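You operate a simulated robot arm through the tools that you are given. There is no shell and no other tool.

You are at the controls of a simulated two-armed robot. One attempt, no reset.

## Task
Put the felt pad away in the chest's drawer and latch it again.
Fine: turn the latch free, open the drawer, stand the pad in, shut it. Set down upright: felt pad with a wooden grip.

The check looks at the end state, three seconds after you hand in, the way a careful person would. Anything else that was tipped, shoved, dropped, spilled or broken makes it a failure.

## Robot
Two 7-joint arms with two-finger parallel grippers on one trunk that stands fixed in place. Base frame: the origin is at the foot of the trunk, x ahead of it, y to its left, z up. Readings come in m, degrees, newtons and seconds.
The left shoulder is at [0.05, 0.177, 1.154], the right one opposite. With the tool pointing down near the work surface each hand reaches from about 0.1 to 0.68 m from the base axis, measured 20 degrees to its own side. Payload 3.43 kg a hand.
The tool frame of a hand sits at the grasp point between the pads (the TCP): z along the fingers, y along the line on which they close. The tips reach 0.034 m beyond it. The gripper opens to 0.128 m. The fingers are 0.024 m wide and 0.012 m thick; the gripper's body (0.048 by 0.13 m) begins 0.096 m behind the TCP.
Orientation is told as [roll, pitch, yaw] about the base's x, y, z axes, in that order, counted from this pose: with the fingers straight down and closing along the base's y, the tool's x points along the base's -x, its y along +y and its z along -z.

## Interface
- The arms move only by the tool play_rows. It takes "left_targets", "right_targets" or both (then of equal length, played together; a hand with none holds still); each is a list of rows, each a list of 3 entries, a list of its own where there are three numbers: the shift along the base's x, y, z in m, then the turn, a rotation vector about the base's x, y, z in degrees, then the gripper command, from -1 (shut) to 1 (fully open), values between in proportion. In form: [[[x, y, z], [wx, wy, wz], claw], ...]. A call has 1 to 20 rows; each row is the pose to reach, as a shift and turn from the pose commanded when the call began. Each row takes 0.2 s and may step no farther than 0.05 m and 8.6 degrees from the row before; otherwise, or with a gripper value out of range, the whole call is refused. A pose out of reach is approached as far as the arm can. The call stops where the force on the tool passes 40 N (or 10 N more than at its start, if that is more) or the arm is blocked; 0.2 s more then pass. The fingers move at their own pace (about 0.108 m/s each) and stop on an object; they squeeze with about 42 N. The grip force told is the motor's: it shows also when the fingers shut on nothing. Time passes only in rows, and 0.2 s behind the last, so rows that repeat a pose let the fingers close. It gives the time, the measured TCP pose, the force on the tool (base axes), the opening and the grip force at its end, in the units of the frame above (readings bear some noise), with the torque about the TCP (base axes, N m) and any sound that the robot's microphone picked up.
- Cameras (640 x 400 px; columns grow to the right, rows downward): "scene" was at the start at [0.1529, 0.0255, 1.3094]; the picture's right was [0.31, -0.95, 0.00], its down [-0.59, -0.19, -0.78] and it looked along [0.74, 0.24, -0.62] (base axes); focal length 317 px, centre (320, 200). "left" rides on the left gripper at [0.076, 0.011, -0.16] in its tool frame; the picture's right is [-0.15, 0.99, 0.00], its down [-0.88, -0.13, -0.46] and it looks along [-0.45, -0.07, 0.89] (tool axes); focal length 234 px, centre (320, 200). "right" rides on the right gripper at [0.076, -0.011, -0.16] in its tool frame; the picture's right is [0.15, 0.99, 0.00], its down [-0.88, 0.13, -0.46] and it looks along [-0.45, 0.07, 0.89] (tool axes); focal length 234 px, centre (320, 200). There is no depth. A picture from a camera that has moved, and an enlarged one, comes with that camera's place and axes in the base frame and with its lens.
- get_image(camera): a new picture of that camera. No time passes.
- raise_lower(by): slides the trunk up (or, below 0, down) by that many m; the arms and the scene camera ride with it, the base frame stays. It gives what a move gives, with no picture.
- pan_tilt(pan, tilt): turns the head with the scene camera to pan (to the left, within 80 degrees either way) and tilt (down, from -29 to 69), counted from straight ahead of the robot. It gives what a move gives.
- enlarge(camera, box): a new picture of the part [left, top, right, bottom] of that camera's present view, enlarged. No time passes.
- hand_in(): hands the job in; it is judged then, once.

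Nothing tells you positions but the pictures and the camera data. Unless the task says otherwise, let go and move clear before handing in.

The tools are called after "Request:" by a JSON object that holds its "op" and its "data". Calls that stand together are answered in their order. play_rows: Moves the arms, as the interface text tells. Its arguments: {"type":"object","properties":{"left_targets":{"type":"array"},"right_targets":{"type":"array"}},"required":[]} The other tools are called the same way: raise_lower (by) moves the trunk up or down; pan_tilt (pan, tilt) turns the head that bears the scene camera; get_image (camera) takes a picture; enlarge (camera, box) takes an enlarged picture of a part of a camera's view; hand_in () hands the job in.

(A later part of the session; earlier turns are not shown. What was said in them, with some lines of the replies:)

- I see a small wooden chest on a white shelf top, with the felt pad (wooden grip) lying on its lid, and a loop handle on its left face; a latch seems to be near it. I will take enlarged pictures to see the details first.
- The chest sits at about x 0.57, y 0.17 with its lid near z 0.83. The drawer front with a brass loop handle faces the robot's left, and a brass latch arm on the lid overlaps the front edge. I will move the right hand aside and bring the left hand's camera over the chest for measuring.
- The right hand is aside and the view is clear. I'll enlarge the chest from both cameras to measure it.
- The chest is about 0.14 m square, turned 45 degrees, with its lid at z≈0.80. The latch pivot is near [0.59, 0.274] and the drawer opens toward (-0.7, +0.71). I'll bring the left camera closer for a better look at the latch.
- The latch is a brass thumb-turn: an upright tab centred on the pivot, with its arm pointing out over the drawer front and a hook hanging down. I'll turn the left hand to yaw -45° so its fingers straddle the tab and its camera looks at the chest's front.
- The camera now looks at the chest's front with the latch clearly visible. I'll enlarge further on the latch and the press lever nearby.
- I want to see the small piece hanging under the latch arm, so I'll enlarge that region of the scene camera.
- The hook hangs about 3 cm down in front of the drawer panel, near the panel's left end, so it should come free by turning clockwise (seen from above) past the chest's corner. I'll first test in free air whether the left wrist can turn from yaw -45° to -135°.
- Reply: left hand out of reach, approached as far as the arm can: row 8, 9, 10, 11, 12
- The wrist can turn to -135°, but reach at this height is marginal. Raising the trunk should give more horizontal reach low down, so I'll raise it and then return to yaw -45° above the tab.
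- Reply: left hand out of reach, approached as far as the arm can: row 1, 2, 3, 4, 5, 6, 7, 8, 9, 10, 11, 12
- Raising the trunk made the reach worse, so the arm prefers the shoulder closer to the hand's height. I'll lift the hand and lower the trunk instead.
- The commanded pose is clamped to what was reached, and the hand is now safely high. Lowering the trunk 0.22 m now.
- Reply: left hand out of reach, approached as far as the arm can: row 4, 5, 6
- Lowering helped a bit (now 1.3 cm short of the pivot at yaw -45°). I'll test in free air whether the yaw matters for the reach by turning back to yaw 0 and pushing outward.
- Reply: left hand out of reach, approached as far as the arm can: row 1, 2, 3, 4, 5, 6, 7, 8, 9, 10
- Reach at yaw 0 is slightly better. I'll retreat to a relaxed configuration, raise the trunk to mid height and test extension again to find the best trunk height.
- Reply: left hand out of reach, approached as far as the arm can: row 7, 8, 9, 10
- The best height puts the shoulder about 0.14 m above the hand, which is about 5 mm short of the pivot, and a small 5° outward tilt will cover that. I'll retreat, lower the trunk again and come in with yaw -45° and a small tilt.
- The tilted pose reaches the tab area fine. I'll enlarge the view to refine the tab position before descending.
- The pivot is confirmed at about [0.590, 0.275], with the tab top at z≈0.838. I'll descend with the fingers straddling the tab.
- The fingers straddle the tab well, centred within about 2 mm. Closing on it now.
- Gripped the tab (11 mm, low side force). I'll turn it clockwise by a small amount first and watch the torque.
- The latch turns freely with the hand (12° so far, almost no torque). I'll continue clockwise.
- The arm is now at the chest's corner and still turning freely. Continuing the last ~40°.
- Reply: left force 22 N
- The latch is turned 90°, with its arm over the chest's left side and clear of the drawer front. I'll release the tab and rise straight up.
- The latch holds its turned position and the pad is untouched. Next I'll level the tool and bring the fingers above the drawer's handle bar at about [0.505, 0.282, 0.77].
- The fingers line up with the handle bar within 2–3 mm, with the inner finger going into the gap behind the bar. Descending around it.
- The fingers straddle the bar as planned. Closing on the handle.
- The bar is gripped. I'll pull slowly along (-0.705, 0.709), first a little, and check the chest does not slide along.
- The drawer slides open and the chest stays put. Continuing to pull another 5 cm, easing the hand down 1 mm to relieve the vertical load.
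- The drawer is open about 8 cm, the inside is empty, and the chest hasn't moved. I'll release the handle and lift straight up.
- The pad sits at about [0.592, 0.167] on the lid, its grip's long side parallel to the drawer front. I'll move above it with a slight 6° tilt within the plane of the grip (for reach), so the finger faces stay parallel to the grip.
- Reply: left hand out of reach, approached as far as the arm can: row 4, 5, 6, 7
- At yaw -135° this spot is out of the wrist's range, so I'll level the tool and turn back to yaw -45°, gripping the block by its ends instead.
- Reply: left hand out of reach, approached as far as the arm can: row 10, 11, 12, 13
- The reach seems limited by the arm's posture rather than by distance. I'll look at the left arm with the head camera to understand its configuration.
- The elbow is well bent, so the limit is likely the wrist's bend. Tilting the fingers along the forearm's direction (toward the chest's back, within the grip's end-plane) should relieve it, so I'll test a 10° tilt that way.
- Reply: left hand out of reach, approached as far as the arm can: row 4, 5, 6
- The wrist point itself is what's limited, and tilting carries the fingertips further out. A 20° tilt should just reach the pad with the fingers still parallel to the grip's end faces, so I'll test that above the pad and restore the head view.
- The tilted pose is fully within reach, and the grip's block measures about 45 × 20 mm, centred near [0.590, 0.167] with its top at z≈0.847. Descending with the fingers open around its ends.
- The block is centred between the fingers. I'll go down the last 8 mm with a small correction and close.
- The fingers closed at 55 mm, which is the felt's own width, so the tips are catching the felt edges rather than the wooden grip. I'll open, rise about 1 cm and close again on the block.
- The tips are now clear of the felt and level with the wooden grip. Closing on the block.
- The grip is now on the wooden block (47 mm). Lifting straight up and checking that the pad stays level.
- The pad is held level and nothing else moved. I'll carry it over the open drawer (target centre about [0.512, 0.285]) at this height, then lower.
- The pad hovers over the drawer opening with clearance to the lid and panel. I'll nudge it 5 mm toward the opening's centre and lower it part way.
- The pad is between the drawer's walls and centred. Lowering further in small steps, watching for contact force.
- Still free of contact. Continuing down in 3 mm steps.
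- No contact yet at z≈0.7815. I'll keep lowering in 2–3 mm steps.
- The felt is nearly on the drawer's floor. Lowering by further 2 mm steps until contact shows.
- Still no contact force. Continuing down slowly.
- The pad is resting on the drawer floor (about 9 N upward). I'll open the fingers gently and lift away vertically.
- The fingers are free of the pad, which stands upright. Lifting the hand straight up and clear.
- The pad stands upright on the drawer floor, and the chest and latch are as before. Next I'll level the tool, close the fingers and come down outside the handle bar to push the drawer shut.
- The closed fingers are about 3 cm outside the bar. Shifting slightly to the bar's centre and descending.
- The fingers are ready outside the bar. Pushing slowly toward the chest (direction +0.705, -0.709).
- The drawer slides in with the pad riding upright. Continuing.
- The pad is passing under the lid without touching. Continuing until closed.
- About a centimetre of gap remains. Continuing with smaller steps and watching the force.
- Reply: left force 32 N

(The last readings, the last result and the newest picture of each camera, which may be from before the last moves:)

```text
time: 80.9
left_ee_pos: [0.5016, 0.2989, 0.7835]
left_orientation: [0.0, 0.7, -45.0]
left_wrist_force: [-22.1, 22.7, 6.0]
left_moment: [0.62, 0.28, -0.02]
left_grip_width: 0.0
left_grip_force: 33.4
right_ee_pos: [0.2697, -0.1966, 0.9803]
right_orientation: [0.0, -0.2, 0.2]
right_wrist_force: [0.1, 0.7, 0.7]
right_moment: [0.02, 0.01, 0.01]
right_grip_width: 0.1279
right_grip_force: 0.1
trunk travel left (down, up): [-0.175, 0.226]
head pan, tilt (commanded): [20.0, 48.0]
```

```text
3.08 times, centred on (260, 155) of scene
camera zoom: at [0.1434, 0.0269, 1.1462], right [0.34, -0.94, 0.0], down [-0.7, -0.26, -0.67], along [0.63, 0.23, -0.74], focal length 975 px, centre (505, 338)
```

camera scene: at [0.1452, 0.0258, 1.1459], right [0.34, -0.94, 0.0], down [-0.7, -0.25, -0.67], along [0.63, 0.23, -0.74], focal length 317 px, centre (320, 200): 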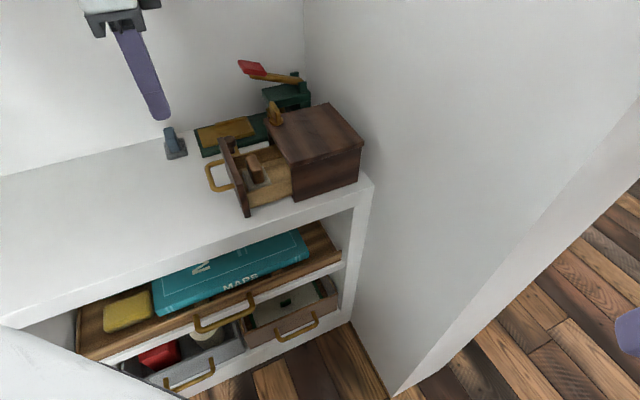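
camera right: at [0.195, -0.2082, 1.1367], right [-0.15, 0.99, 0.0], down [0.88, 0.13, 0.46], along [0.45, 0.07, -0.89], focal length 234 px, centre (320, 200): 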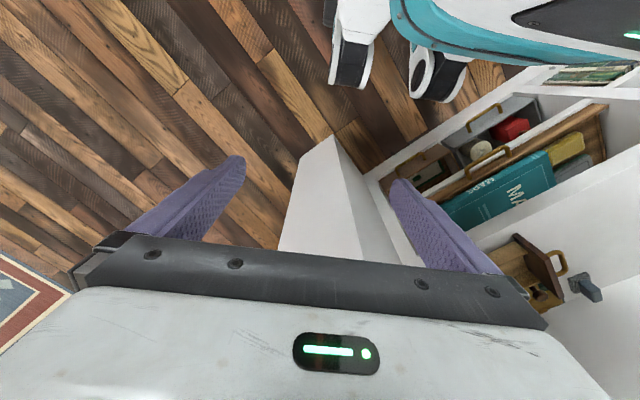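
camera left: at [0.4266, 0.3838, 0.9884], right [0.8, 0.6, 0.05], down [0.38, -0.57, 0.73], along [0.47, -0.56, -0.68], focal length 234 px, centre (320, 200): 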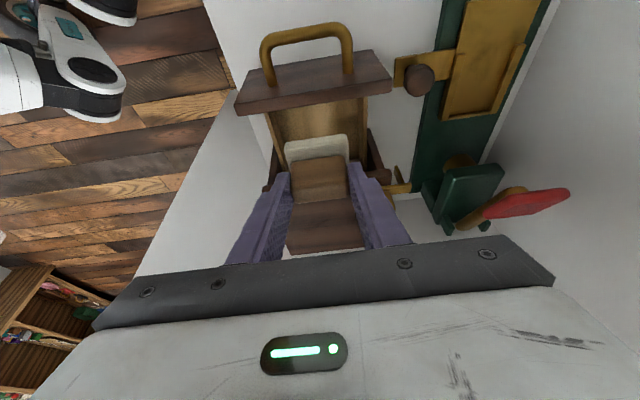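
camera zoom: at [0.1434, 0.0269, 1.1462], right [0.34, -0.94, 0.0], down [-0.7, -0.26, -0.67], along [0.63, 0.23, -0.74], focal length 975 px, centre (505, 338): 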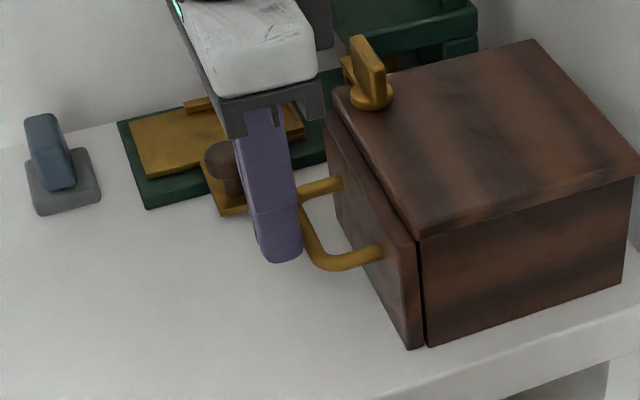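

The drawer has hit its stop (about 32 N), so it is shut. Backing off and lifting clear to inspect.

Request:
{"op": "play_rows", "data": {"left_targets": [[[-0.006, 0.006, 0.0], [0, 0, 0], -1], [[-0.015, 0.015, 0.0], [0, 0, 0], -1], [[-0.025, 0.025, 0.0], [0, 0, 0], -1], [[-0.025, 0.025, 0.04], [0, 0, 0], -1], [[-0.025, 0.025, 0.08], [0, 0, 0], -1], [[-0.025, 0.025, 0.12], [0, 0, 0], -1], [[-0.025, 0.025, 0.15], [0, 0, 0], -0.6]]}}

Request:
{"op": "enlarge", "data": {"camera": "scene", "box": [220, 80, 380, 210]}}

Request:
{"op": "enlarge", "data": {"camera": "left", "box": [220, 80, 420, 240]}}

```text
time: 82.5
left_ee_pos: [0.4819, 0.3205, 0.9335]
left_orientation: [0.2, 0.0, -45.2]
left_wrist_force: [0.5, 0.4, 0.3]
left_moment: [-0.03, 0.03, -0.03]
left_grip_width: 0.0254
left_grip_force: 0.1
right_ee_pos: [0.2698, -0.1976, 0.9769]
right_orientation: [0.1, 0.0, 0.0]
right_wrist_force: [0.6, -0.3, -0.2]
right_moment: [0.0, -0.02, 0.02]
right_grip_width: 0.128
right_grip_force: 0.0
trunk travel left (down, up): [-0.175, 0.226]
head pan, tilt (commanded): [20.0, 48.0]
```

```text
3.08 times, centred on (300, 145) of scene
camera zoom: at [0.1453, 0.0255, 1.1459], right [0.34, -0.94, 0.0], down [-0.7, -0.25, -0.67], along [0.63, 0.23, -0.74], focal length 975 px, centre (382, 369)
```

zoom: 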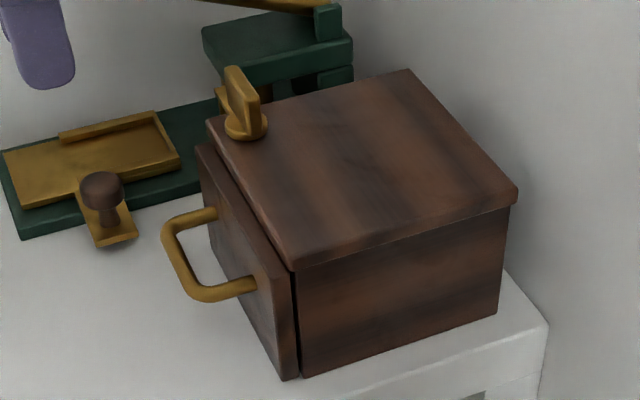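

```text
2.50 times, centred on (320, 160) of left
camera zoom: at [0.4359, 0.3819, 1.0934], right [0.8, 0.59, 0.0], down [0.53, -0.72, 0.46], along [0.27, -0.37, -0.89], focal length 585 px, centre (320, 300)
```

zoom: 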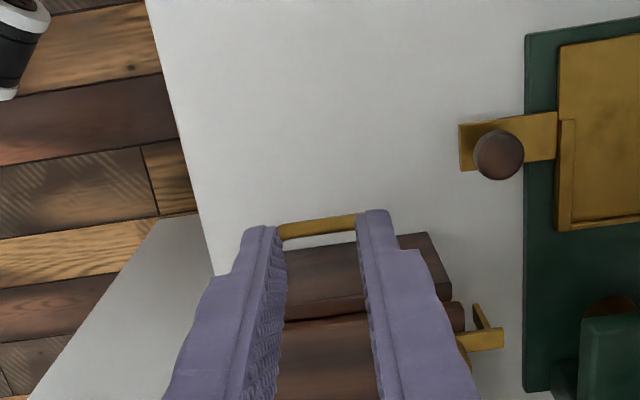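

The drawer looks exactly as shut as at the start. Now I'll re-latch: turn the hand back to yaw -135° and tilt 5°, approaching the tab the same way I left it.

Request:
{"op": "play_rows", "data": {"left_targets": [[[0.007, -0.004, 0.01], [0, 0, -8.2], -0.5], [[0.014, -0.008, 0.018], [0, 0, -16.4], -0.5], [[0.021, -0.012, 0.018], [0, 0, -24.6], -0.5], [[0.028, -0.016, 0.018], [0, 0, -32.8], -0.5], [[0.035, -0.02, 0.018], [0, 0, -41], -0.5], [[0.042, -0.024, 0.018], [0, 0, -49.2], -0.5], [[0.049, -0.028, 0.018], [0, 0, -57.4], -0.5], [[0.056, -0.032, 0.018], [0, 0, -65.6], -0.5], [[0.063, -0.036, 0.018], [0, 0, -73.8], -0.5], [[0.07, -0.04, 0.018], [0, 0, -82], -0.5], [[0.075, -0.0445, 0.018], [0, 0, -90], -0.5], [[0.075, -0.0445, 0.018], [0, 0, -90], -0.5]]}}

Request:
{"op": "play_rows", "data": {"left_targets": [[[0.0, 0.0, 0.0], [0.45, -2.46, 0], -0.5], [[0.005, 0.0, 0.0], [0.9, -4.92, 0], -0.5], [[0.018, 0.0, -0.02], [0.9, -4.92, 0], -0.5], [[0.031, 0.0, -0.045], [0.9, -4.92, 0], -0.5], [[0.031, 0.0, -0.055], [0.9, -4.92, 0], -0.5], [[0.031, 0.0, -0.055], [0.9, -4.92, 0], -0.5]]}}

Request:
{"op": "enlarge", "data": {"camera": "left", "box": [250, 110, 390, 240]}}

Request:
{"op": "enlarge", "data": {"camera": "scene", "box": [220, 60, 340, 180]}}

```text
time: 85.1
left_ee_pos: [0.5556, 0.276, 0.9502]
left_orientation: [0.1, 0.0, -135.2]
left_wrist_force: [0.0, -0.9, -0.7]
left_moment: [-0.01, -0.03, 0.02]
left_grip_width: 0.0319
left_grip_force: 0.0
right_ee_pos: [0.2696, -0.1963, 0.9784]
right_orientation: [0.1, 0.1, 0.0]
right_wrist_force: [-0.6, -0.5, -0.8]
right_moment: [0.03, -0.02, -0.03]
right_grip_width: 0.1281
right_grip_force: 0.1
trunk travel left (down, up): [-0.175, 0.226]
head pan, tilt (commanded): [20.0, 48.0]
```

```text
time: 86.5
left_ee_pos: [0.5848, 0.2774, 0.8955]
left_orientation: [2.9, 4.1, -135.0]
left_wrist_force: [-0.2, 0.4, 0.0]
left_moment: [-0.01, 0.01, 0.02]
left_grip_width: 0.0322
left_grip_force: 0.1
right_ee_pos: [0.2702, -0.1966, 0.9778]
right_orientation: [0.1, 0.1, -0.1]
right_wrist_force: [0.1, -0.5, -0.2]
right_moment: [0.01, 0.01, 0.01]
right_grip_width: 0.1281
right_grip_force: 0.1
trunk travel left (down, up): [-0.175, 0.226]
head pan, tilt (commanded): [20.0, 48.0]
```

```text
3.08 times, centred on (320, 175) of left
camera zoom: at [0.6321, 0.3197, 1.0607], right [0.59, -0.8, 0.04], down [-0.75, -0.54, 0.38], along [-0.29, -0.26, -0.92], focal length 720 px, centre (320, 277)
```

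zoom: 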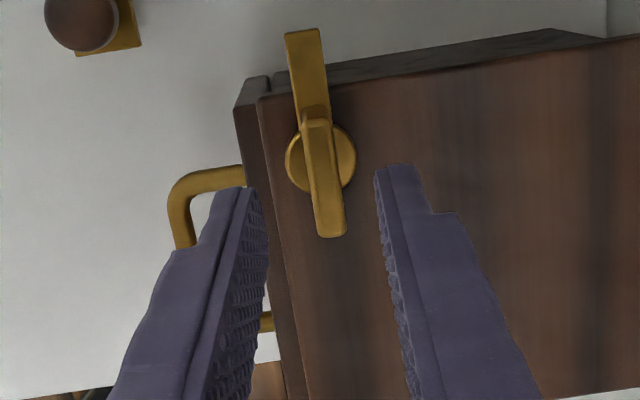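

```text
3.33 times, centred on (280, 120) of scene
camera zoom: at [0.1453, 0.0256, 1.1459], right [0.34, -0.94, 0.0], down [-0.7, -0.25, -0.67], along [0.63, 0.23, -0.74], focal length 1057 px, centre (453, 467)
```

zoom: 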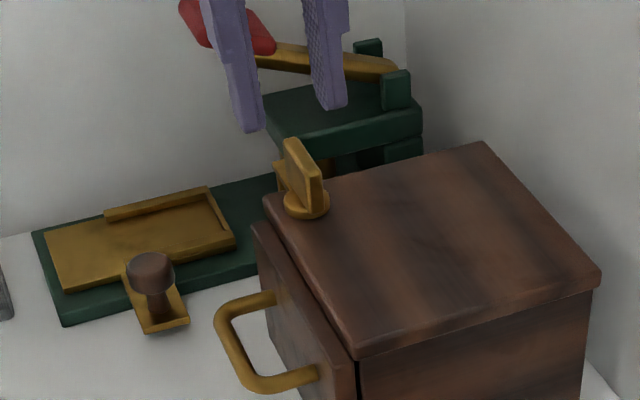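

The tab is well aligned between the fingers. Descending the last 4.5 cm.

Request:
{"op": "play_rows", "data": {"left_targets": [[[0.001, -0.001, -0.02], [0, 0, 0], -0.5], [[0.002, -0.001, -0.035], [0, 0, 0], -0.5], [[0.002, -0.001, -0.045], [0, 0, 0], -0.5], [[0.002, -0.001, -0.045], [0, 0, 0], -0.5]]}}

Request:
{"op": "enlarge", "data": {"camera": "left", "box": [250, 110, 390, 240]}}

```text
time: 87.5
left_ee_pos: [0.5879, 0.2759, 0.8486]
left_orientation: [2.9, 4.1, -135.0]
left_wrist_force: [-0.4, 0.1, 0.9]
left_moment: [0.0, 0.02, 0.01]
left_grip_width: 0.0319
left_grip_force: 0.1
right_ee_pos: [0.2689, -0.1957, 0.9781]
right_orientation: [0.1, 0.0, 0.0]
right_wrist_force: [-0.2, 0.0, 0.1]
right_moment: [0.05, 0.01, -0.03]
right_grip_width: 0.1283
right_grip_force: 0.1
trunk travel left (down, up): [-0.175, 0.226]
head pan, tilt (commanded): [20.0, 48.0]
```

```text
3.08 times, centred on (320, 175) of left
camera zoom: at [0.6347, 0.3182, 1.0138], right [0.59, -0.8, 0.04], down [-0.75, -0.54, 0.38], along [-0.29, -0.26, -0.92], focal length 720 px, centre (320, 277)
```

zoom: 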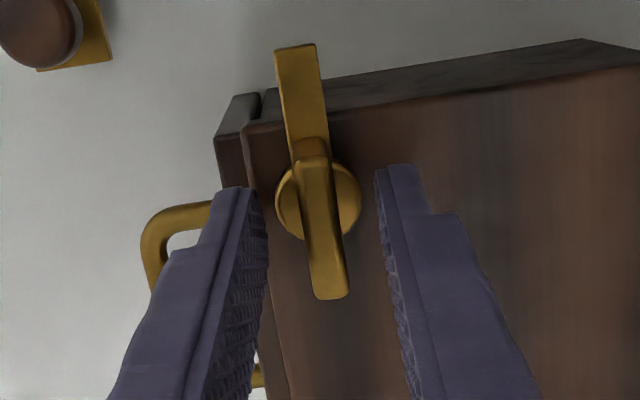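

Aligned. Closing on the tab.

Request:
{"op": "play_rows", "data": {"left_targets": [[[0.0, 0.0, 0.001], [0, 0, 0], -0.7], [[0.0, 0.0, 0.001], [0, 0, 0], -1], [[0.0, 0.0, 0.001], [0, 0, 0], -1], [[0.0, 0.0, 0.001], [0, 0, 0], -1]]}}

Request:
{"op": "play_rows", "data": {"left_targets": [[[0.0, 0.0, 0.0], [-0.68, -0.126, 7.97], -1], [[0.0, 0.0, 0.0], [-1.37, -0.25, 15.94], -1], [[0.0, 0.0, 0.0], [-2.05, -0.38, 23.9], -1], [[0.0, 0.0, 0.0], [-2.73, -0.5, 31.88], -1], [[0.0, 0.0, 0.0], [-3.25, -0.6, 37.9], -1], [[0.0, 0.0, 0.0], [-3.25, -0.6, 37.9], -1]]}}

Request:
{"op": "enlarge", "data": {"camera": "left", "box": [250, 110, 390, 240]}}

Request:
{"op": "enlarge", "data": {"camera": "scene", "box": [220, 60, 340, 180]}}

```text
time: 88.5
left_ee_pos: [0.5886, 0.2745, 0.8505]
left_orientation: [2.9, 4.1, -135.0]
left_wrist_force: [4.2, -2.6, -0.8]
left_moment: [0.58, 0.59, 0.11]
left_grip_width: 0.0109
left_grip_force: 44.5
right_ee_pos: [0.27, -0.1983, 0.978]
right_orientation: [0.2, 0.0, 0.0]
right_wrist_force: [0.3, -0.7, -1.1]
right_moment: [0.01, -0.01, 0.01]
right_grip_width: 0.1279
right_grip_force: 0.0
trunk travel left (down, up): [-0.175, 0.226]
head pan, tilt (commanded): [20.0, 48.0]
```

```text
time: 89.9
left_ee_pos: [0.5891, 0.2763, 0.85]
left_orientation: [4.7, 1.5, -97.0]
left_wrist_force: [-3.2, -5.5, -4.1]
left_moment: [1.13, 0.91, -0.01]
left_grip_width: 0.0115
left_grip_force: 45.1
right_ee_pos: [0.2697, -0.1977, 0.9783]
right_orientation: [0.1, 0.0, 0.0]
right_wrist_force: [0.5, -0.7, -0.2]
right_moment: [0.02, 0.03, 0.0]
right_grip_width: 0.128
right_grip_force: 0.0
trunk travel left (down, up): [-0.175, 0.226]
head pan, tilt (commanded): [20.0, 48.0]
```

```text
3.08 times, centred on (320, 175) of left
camera zoom: at [0.5946, 0.3462, 1.0127], right [0.96, -0.27, 0.08], down [-0.27, -0.87, 0.42], along [-0.04, -0.43, -0.9], focal length 720 px, centre (320, 277)
```

zoom: 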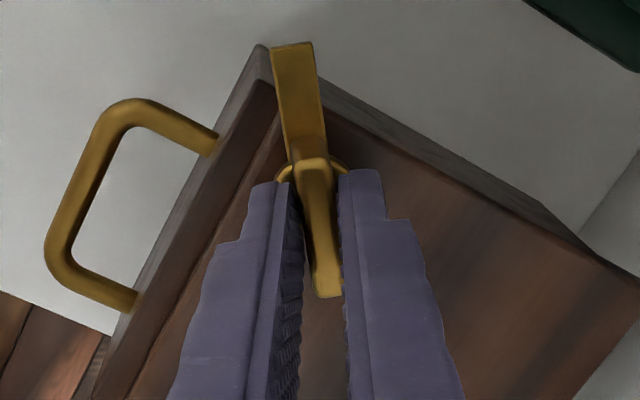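

```text
3.33 times, centred on (280, 120) of scene
camera zoom: at [0.1455, 0.0252, 1.1459], right [0.34, -0.94, 0.0], down [-0.7, -0.25, -0.67], along [0.63, 0.23, -0.74], focal length 1057 px, centre (453, 467)
```

zoom: 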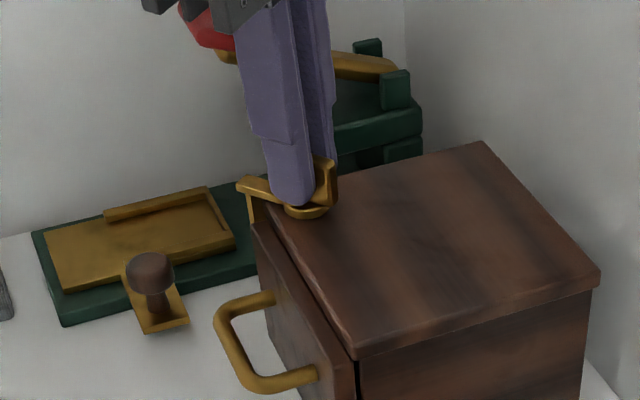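

Turning back smoothly. Continuing the remaining 52° to the original latched angle.

Request:
{"op": "play_rows", "data": {"left_targets": [[[0.0, 0.0, 0.0], [-0.68, -0.126, 7.97], -1], [[0.0, 0.0, 0.0], [-1.37, -0.25, 15.94], -1], [[0.0, 0.0, 0.0], [-2.05, -0.38, 23.9], -1], [[0.0, 0.0, 0.0], [-2.73, -0.5, 31.88], -1], [[0.0, 0.0, 0.0], [-3.42, -0.63, 39.85], -1], [[0.0, 0.0, 0.0], [-4.1, -0.75, 47.8], -1], [[0.0, 0.0, 0.0], [-4.44, -0.82, 51.8], -1], [[0.0, 0.0, 0.0], [-4.44, -0.82, 51.8], -1]]}}

Request:
{"op": "enlarge", "data": {"camera": "left", "box": [250, 110, 390, 240]}}

Request:
{"op": "enlarge", "data": {"camera": "scene", "box": [220, 60, 340, 180]}}

```text
time: 91.7
left_ee_pos: [0.5886, 0.2754, 0.8517]
left_orientation: [4.0, -2.8, -45.2]
left_wrist_force: [-8.1, -0.2, -6.5]
left_moment: [-0.1, 1.31, -0.09]
left_grip_width: 0.0112
left_grip_force: 44.7
right_ee_pos: [0.2697, -0.1968, 0.9784]
right_orientation: [0.1, 0.0, 0.1]
right_wrist_force: [0.2, 0.1, 0.0]
right_moment: [-0.02, 0.02, 0.0]
right_grip_width: 0.128
right_grip_force: 0.0
trunk travel left (down, up): [-0.175, 0.226]
head pan, tilt (commanded): [20.0, 48.0]
```

```text
3.08 times, centred on (320, 175) of left
camera zoom: at [0.529, 0.334, 1.0079], right [0.8, 0.6, 0.08], down [0.49, -0.72, 0.49], along [0.35, -0.35, -0.87], focal length 720 px, centre (320, 277)
```

zoom: 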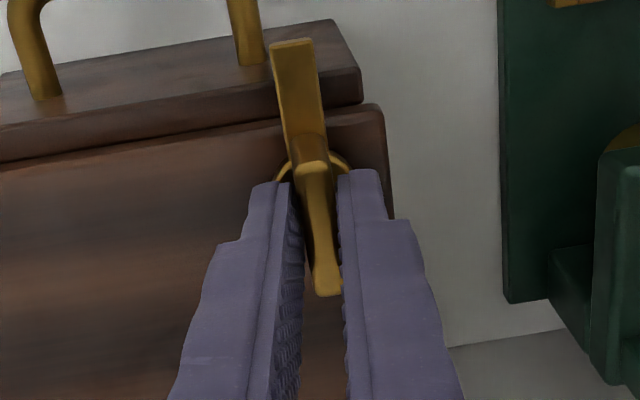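

```text
3.33 times, centred on (280, 120) of scene
camera zoom: at [0.1454, 0.0258, 1.1459], right [0.34, -0.94, 0.0], down [-0.7, -0.25, -0.67], along [0.63, 0.23, -0.74], focal length 1057 px, centre (453, 467)
```

zoom: 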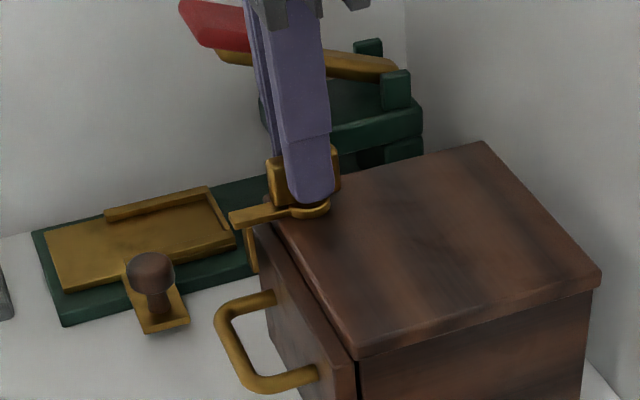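

The latch is back at its original angle over the drawer front. Releasing and lifting clear.

Request:
{"op": "play_rows", "data": {"left_targets": [[[0.0, 0.0, 0.0], [0, 0, 0], -0.7], [[0.0, 0.0, 0.0], [0, 0, 0], -0.5], [[0.0, 0.0, 0.0], [0, 0, 0], -0.5], [[0.0, 0.0, 0.02], [0, 0, 0], -0.5], [[0.0, 0.0, 0.05], [0, 0, 0], -0.5], [[-0.02, 0.0, 0.09], [0, 0, 0], -0.5], [[-0.05, 0.02, 0.11], [0, 0, 0], -0.5], [[-0.09, 0.03, 0.13], [0, 0, 0], -0.5]]}}

Request:
{"op": "enlarge", "data": {"camera": "left", "box": [220, 80, 420, 240]}}

Request:
{"op": "enlarge", "data": {"camera": "scene", "box": [220, 60, 340, 180]}}

Request:
{"op": "get_image", "data": {"camera": "scene"}}

```text
time: 93.5
left_ee_pos: [0.4954, 0.305, 0.9831]
left_orientation: [4.1, -2.9, -45.3]
left_wrist_force: [0.2, 0.3, 0.3]
left_moment: [-0.02, -0.03, -0.01]
left_grip_width: 0.0323
left_grip_force: 0.1
right_ee_pos: [0.2706, -0.1954, 0.9776]
right_orientation: [0.0, 0.0, -0.1]
right_wrist_force: [-0.3, 1.2, -1.0]
right_moment: [-0.06, 0.0, 0.04]
right_grip_width: 0.1279
right_grip_force: 0.0
trunk travel left (down, up): [-0.175, 0.226]
head pan, tilt (commanded): [20.0, 48.0]
```

```text
2.50 times, centred on (320, 160) of left
camera zoom: at [0.4356, 0.3638, 1.1396], right [0.8, 0.59, 0.08], down [0.49, -0.72, 0.49], along [0.35, -0.35, -0.87], focal length 585 px, centre (320, 300)
```

zoom: 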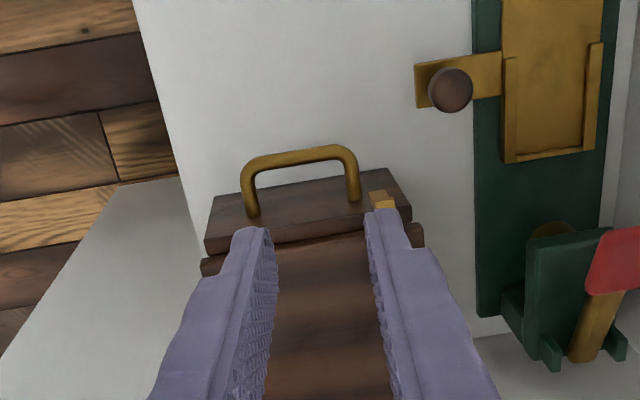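

```text
3.33 times, centred on (280, 120) of scene
camera zoom: at [0.1452, 0.0257, 1.1459], right [0.34, -0.94, 0.0], down [-0.7, -0.25, -0.67], along [0.63, 0.23, -0.74], focal length 1057 px, centre (453, 467)
```

zoom: 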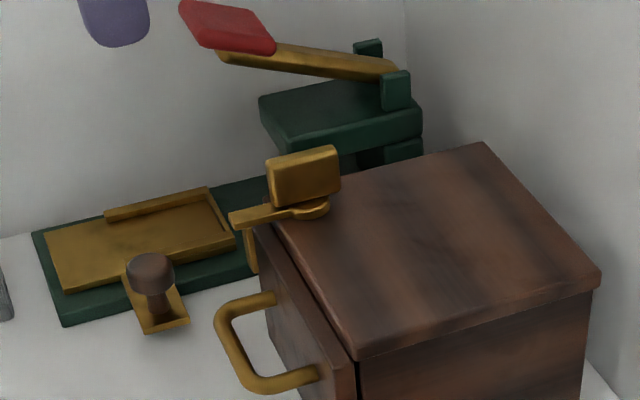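

```text
taken
camera scene: at [0.1452, 0.0257, 1.1459], right [0.34, -0.94, 0.0], down [-0.7, -0.25, -0.67], along [0.63, 0.23, -0.74], focal length 317 px, centre (320, 200)
```

scene: 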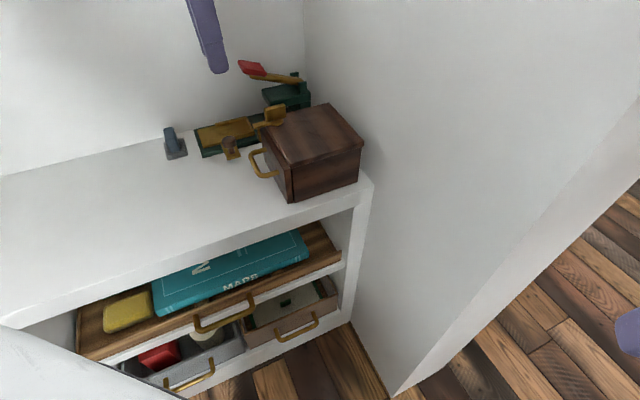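

The latch, drawer and chest look identical to their starting state, with the pad inside, and nothing else on the shelf has moved. I'll move the hand well clear before handing in.

Request:
{"op": "play_rows", "data": {"left_targets": [[[-0.03, 0.02, 0.03], [0, 0, 0], -0.5], [[-0.06, 0.04, 0.06], [0, 0, 0], -0.5], [[-0.09, 0.06, 0.09], [0, 0, 0], -0.5], [[-0.1, 0.08, 0.1], [0, 0, 0], -0.5], [[-0.1, 0.08, 0.1], [0, 0, 0], -0.5]]}}

Request:
{"op": "get_image", "data": {"camera": "left"}}

Request:
{"op": "enlarge", "data": {"camera": "scene", "box": [220, 80, 380, 210]}}

```text
time: 94.7
left_ee_pos: [0.3999, 0.3897, 1.0786]
left_orientation: [4.2, -2.8, -45.1]
left_wrist_force: [1.1, 1.0, -0.6]
left_moment: [0.0, 0.01, 0.0]
left_grip_width: 0.032
left_grip_force: 0.0
right_ee_pos: [0.2703, -0.1971, 0.9791]
right_orientation: [0.0, 0.0, -0.1]
right_wrist_force: [-0.2, 0.0, 0.7]
right_moment: [0.01, 0.0, -0.01]
right_grip_width: 0.128
right_grip_force: 0.0
trunk travel left (down, up): [-0.175, 0.226]
head pan, tilt (commanded): [20.0, 48.0]
```

```text
taken
camera left: at [0.34, 0.4482, 1.235], right [0.8, 0.59, 0.08], down [0.49, -0.72, 0.49], along [0.35, -0.35, -0.87], focal length 234 px, centre (320, 200)
```

left: 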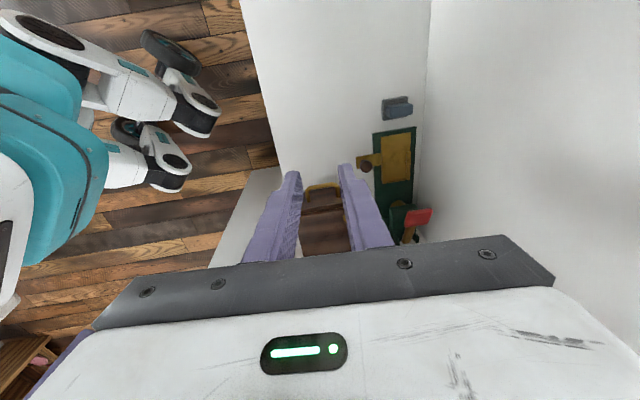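

```text
3.08 times, centred on (300, 145) of scene
camera zoom: at [0.1454, 0.0257, 1.1459], right [0.34, -0.94, 0.0], down [-0.7, -0.25, -0.67], along [0.63, 0.23, -0.74], focal length 975 px, centre (382, 369)
```

zoom: 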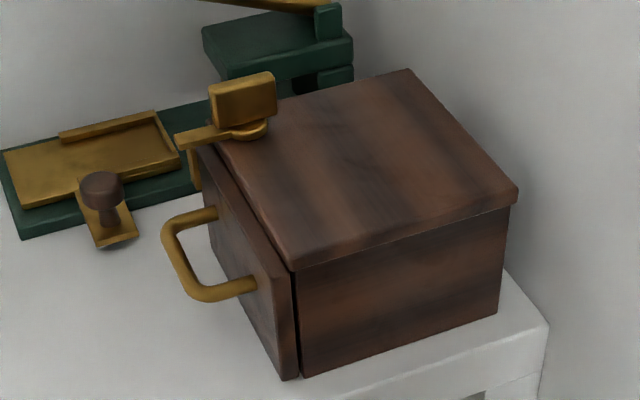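

The drawer is shut with the pad standing inside, the latch is turned back over the drawer front, the hands are clear, and nothing else has been moved. Handing in.

Request:
{"op": "hand_in", "data": {}}

```text
The job is handed in.
```

The felt pad is in the chest's drawer, the drawer is shut, and the latch is back over the drawer front. The job is handed in, but I got no verdict back.

- **Pad:** I set it down by its wooden grip on the drawer floor. It stood upright when I let go, and it rode in upright until the lid hid it from view. I could not see it after the drawer closed.
- **Drawer:** I pushed it to its stop, at about 32 N. It looks the same as before I opened it.
- **Latch:** I turned it about 90° to free it and 90° back. It sits at its starting angle.
- **Everything else:** In the last pictures the chest, the green press and the small blue-grey block are where they were. While picking up the pad, my fingers first closed on the felt edges, so I let go and gripped the wood instead.

Both hands were empty and clear of the chest when I handed in.
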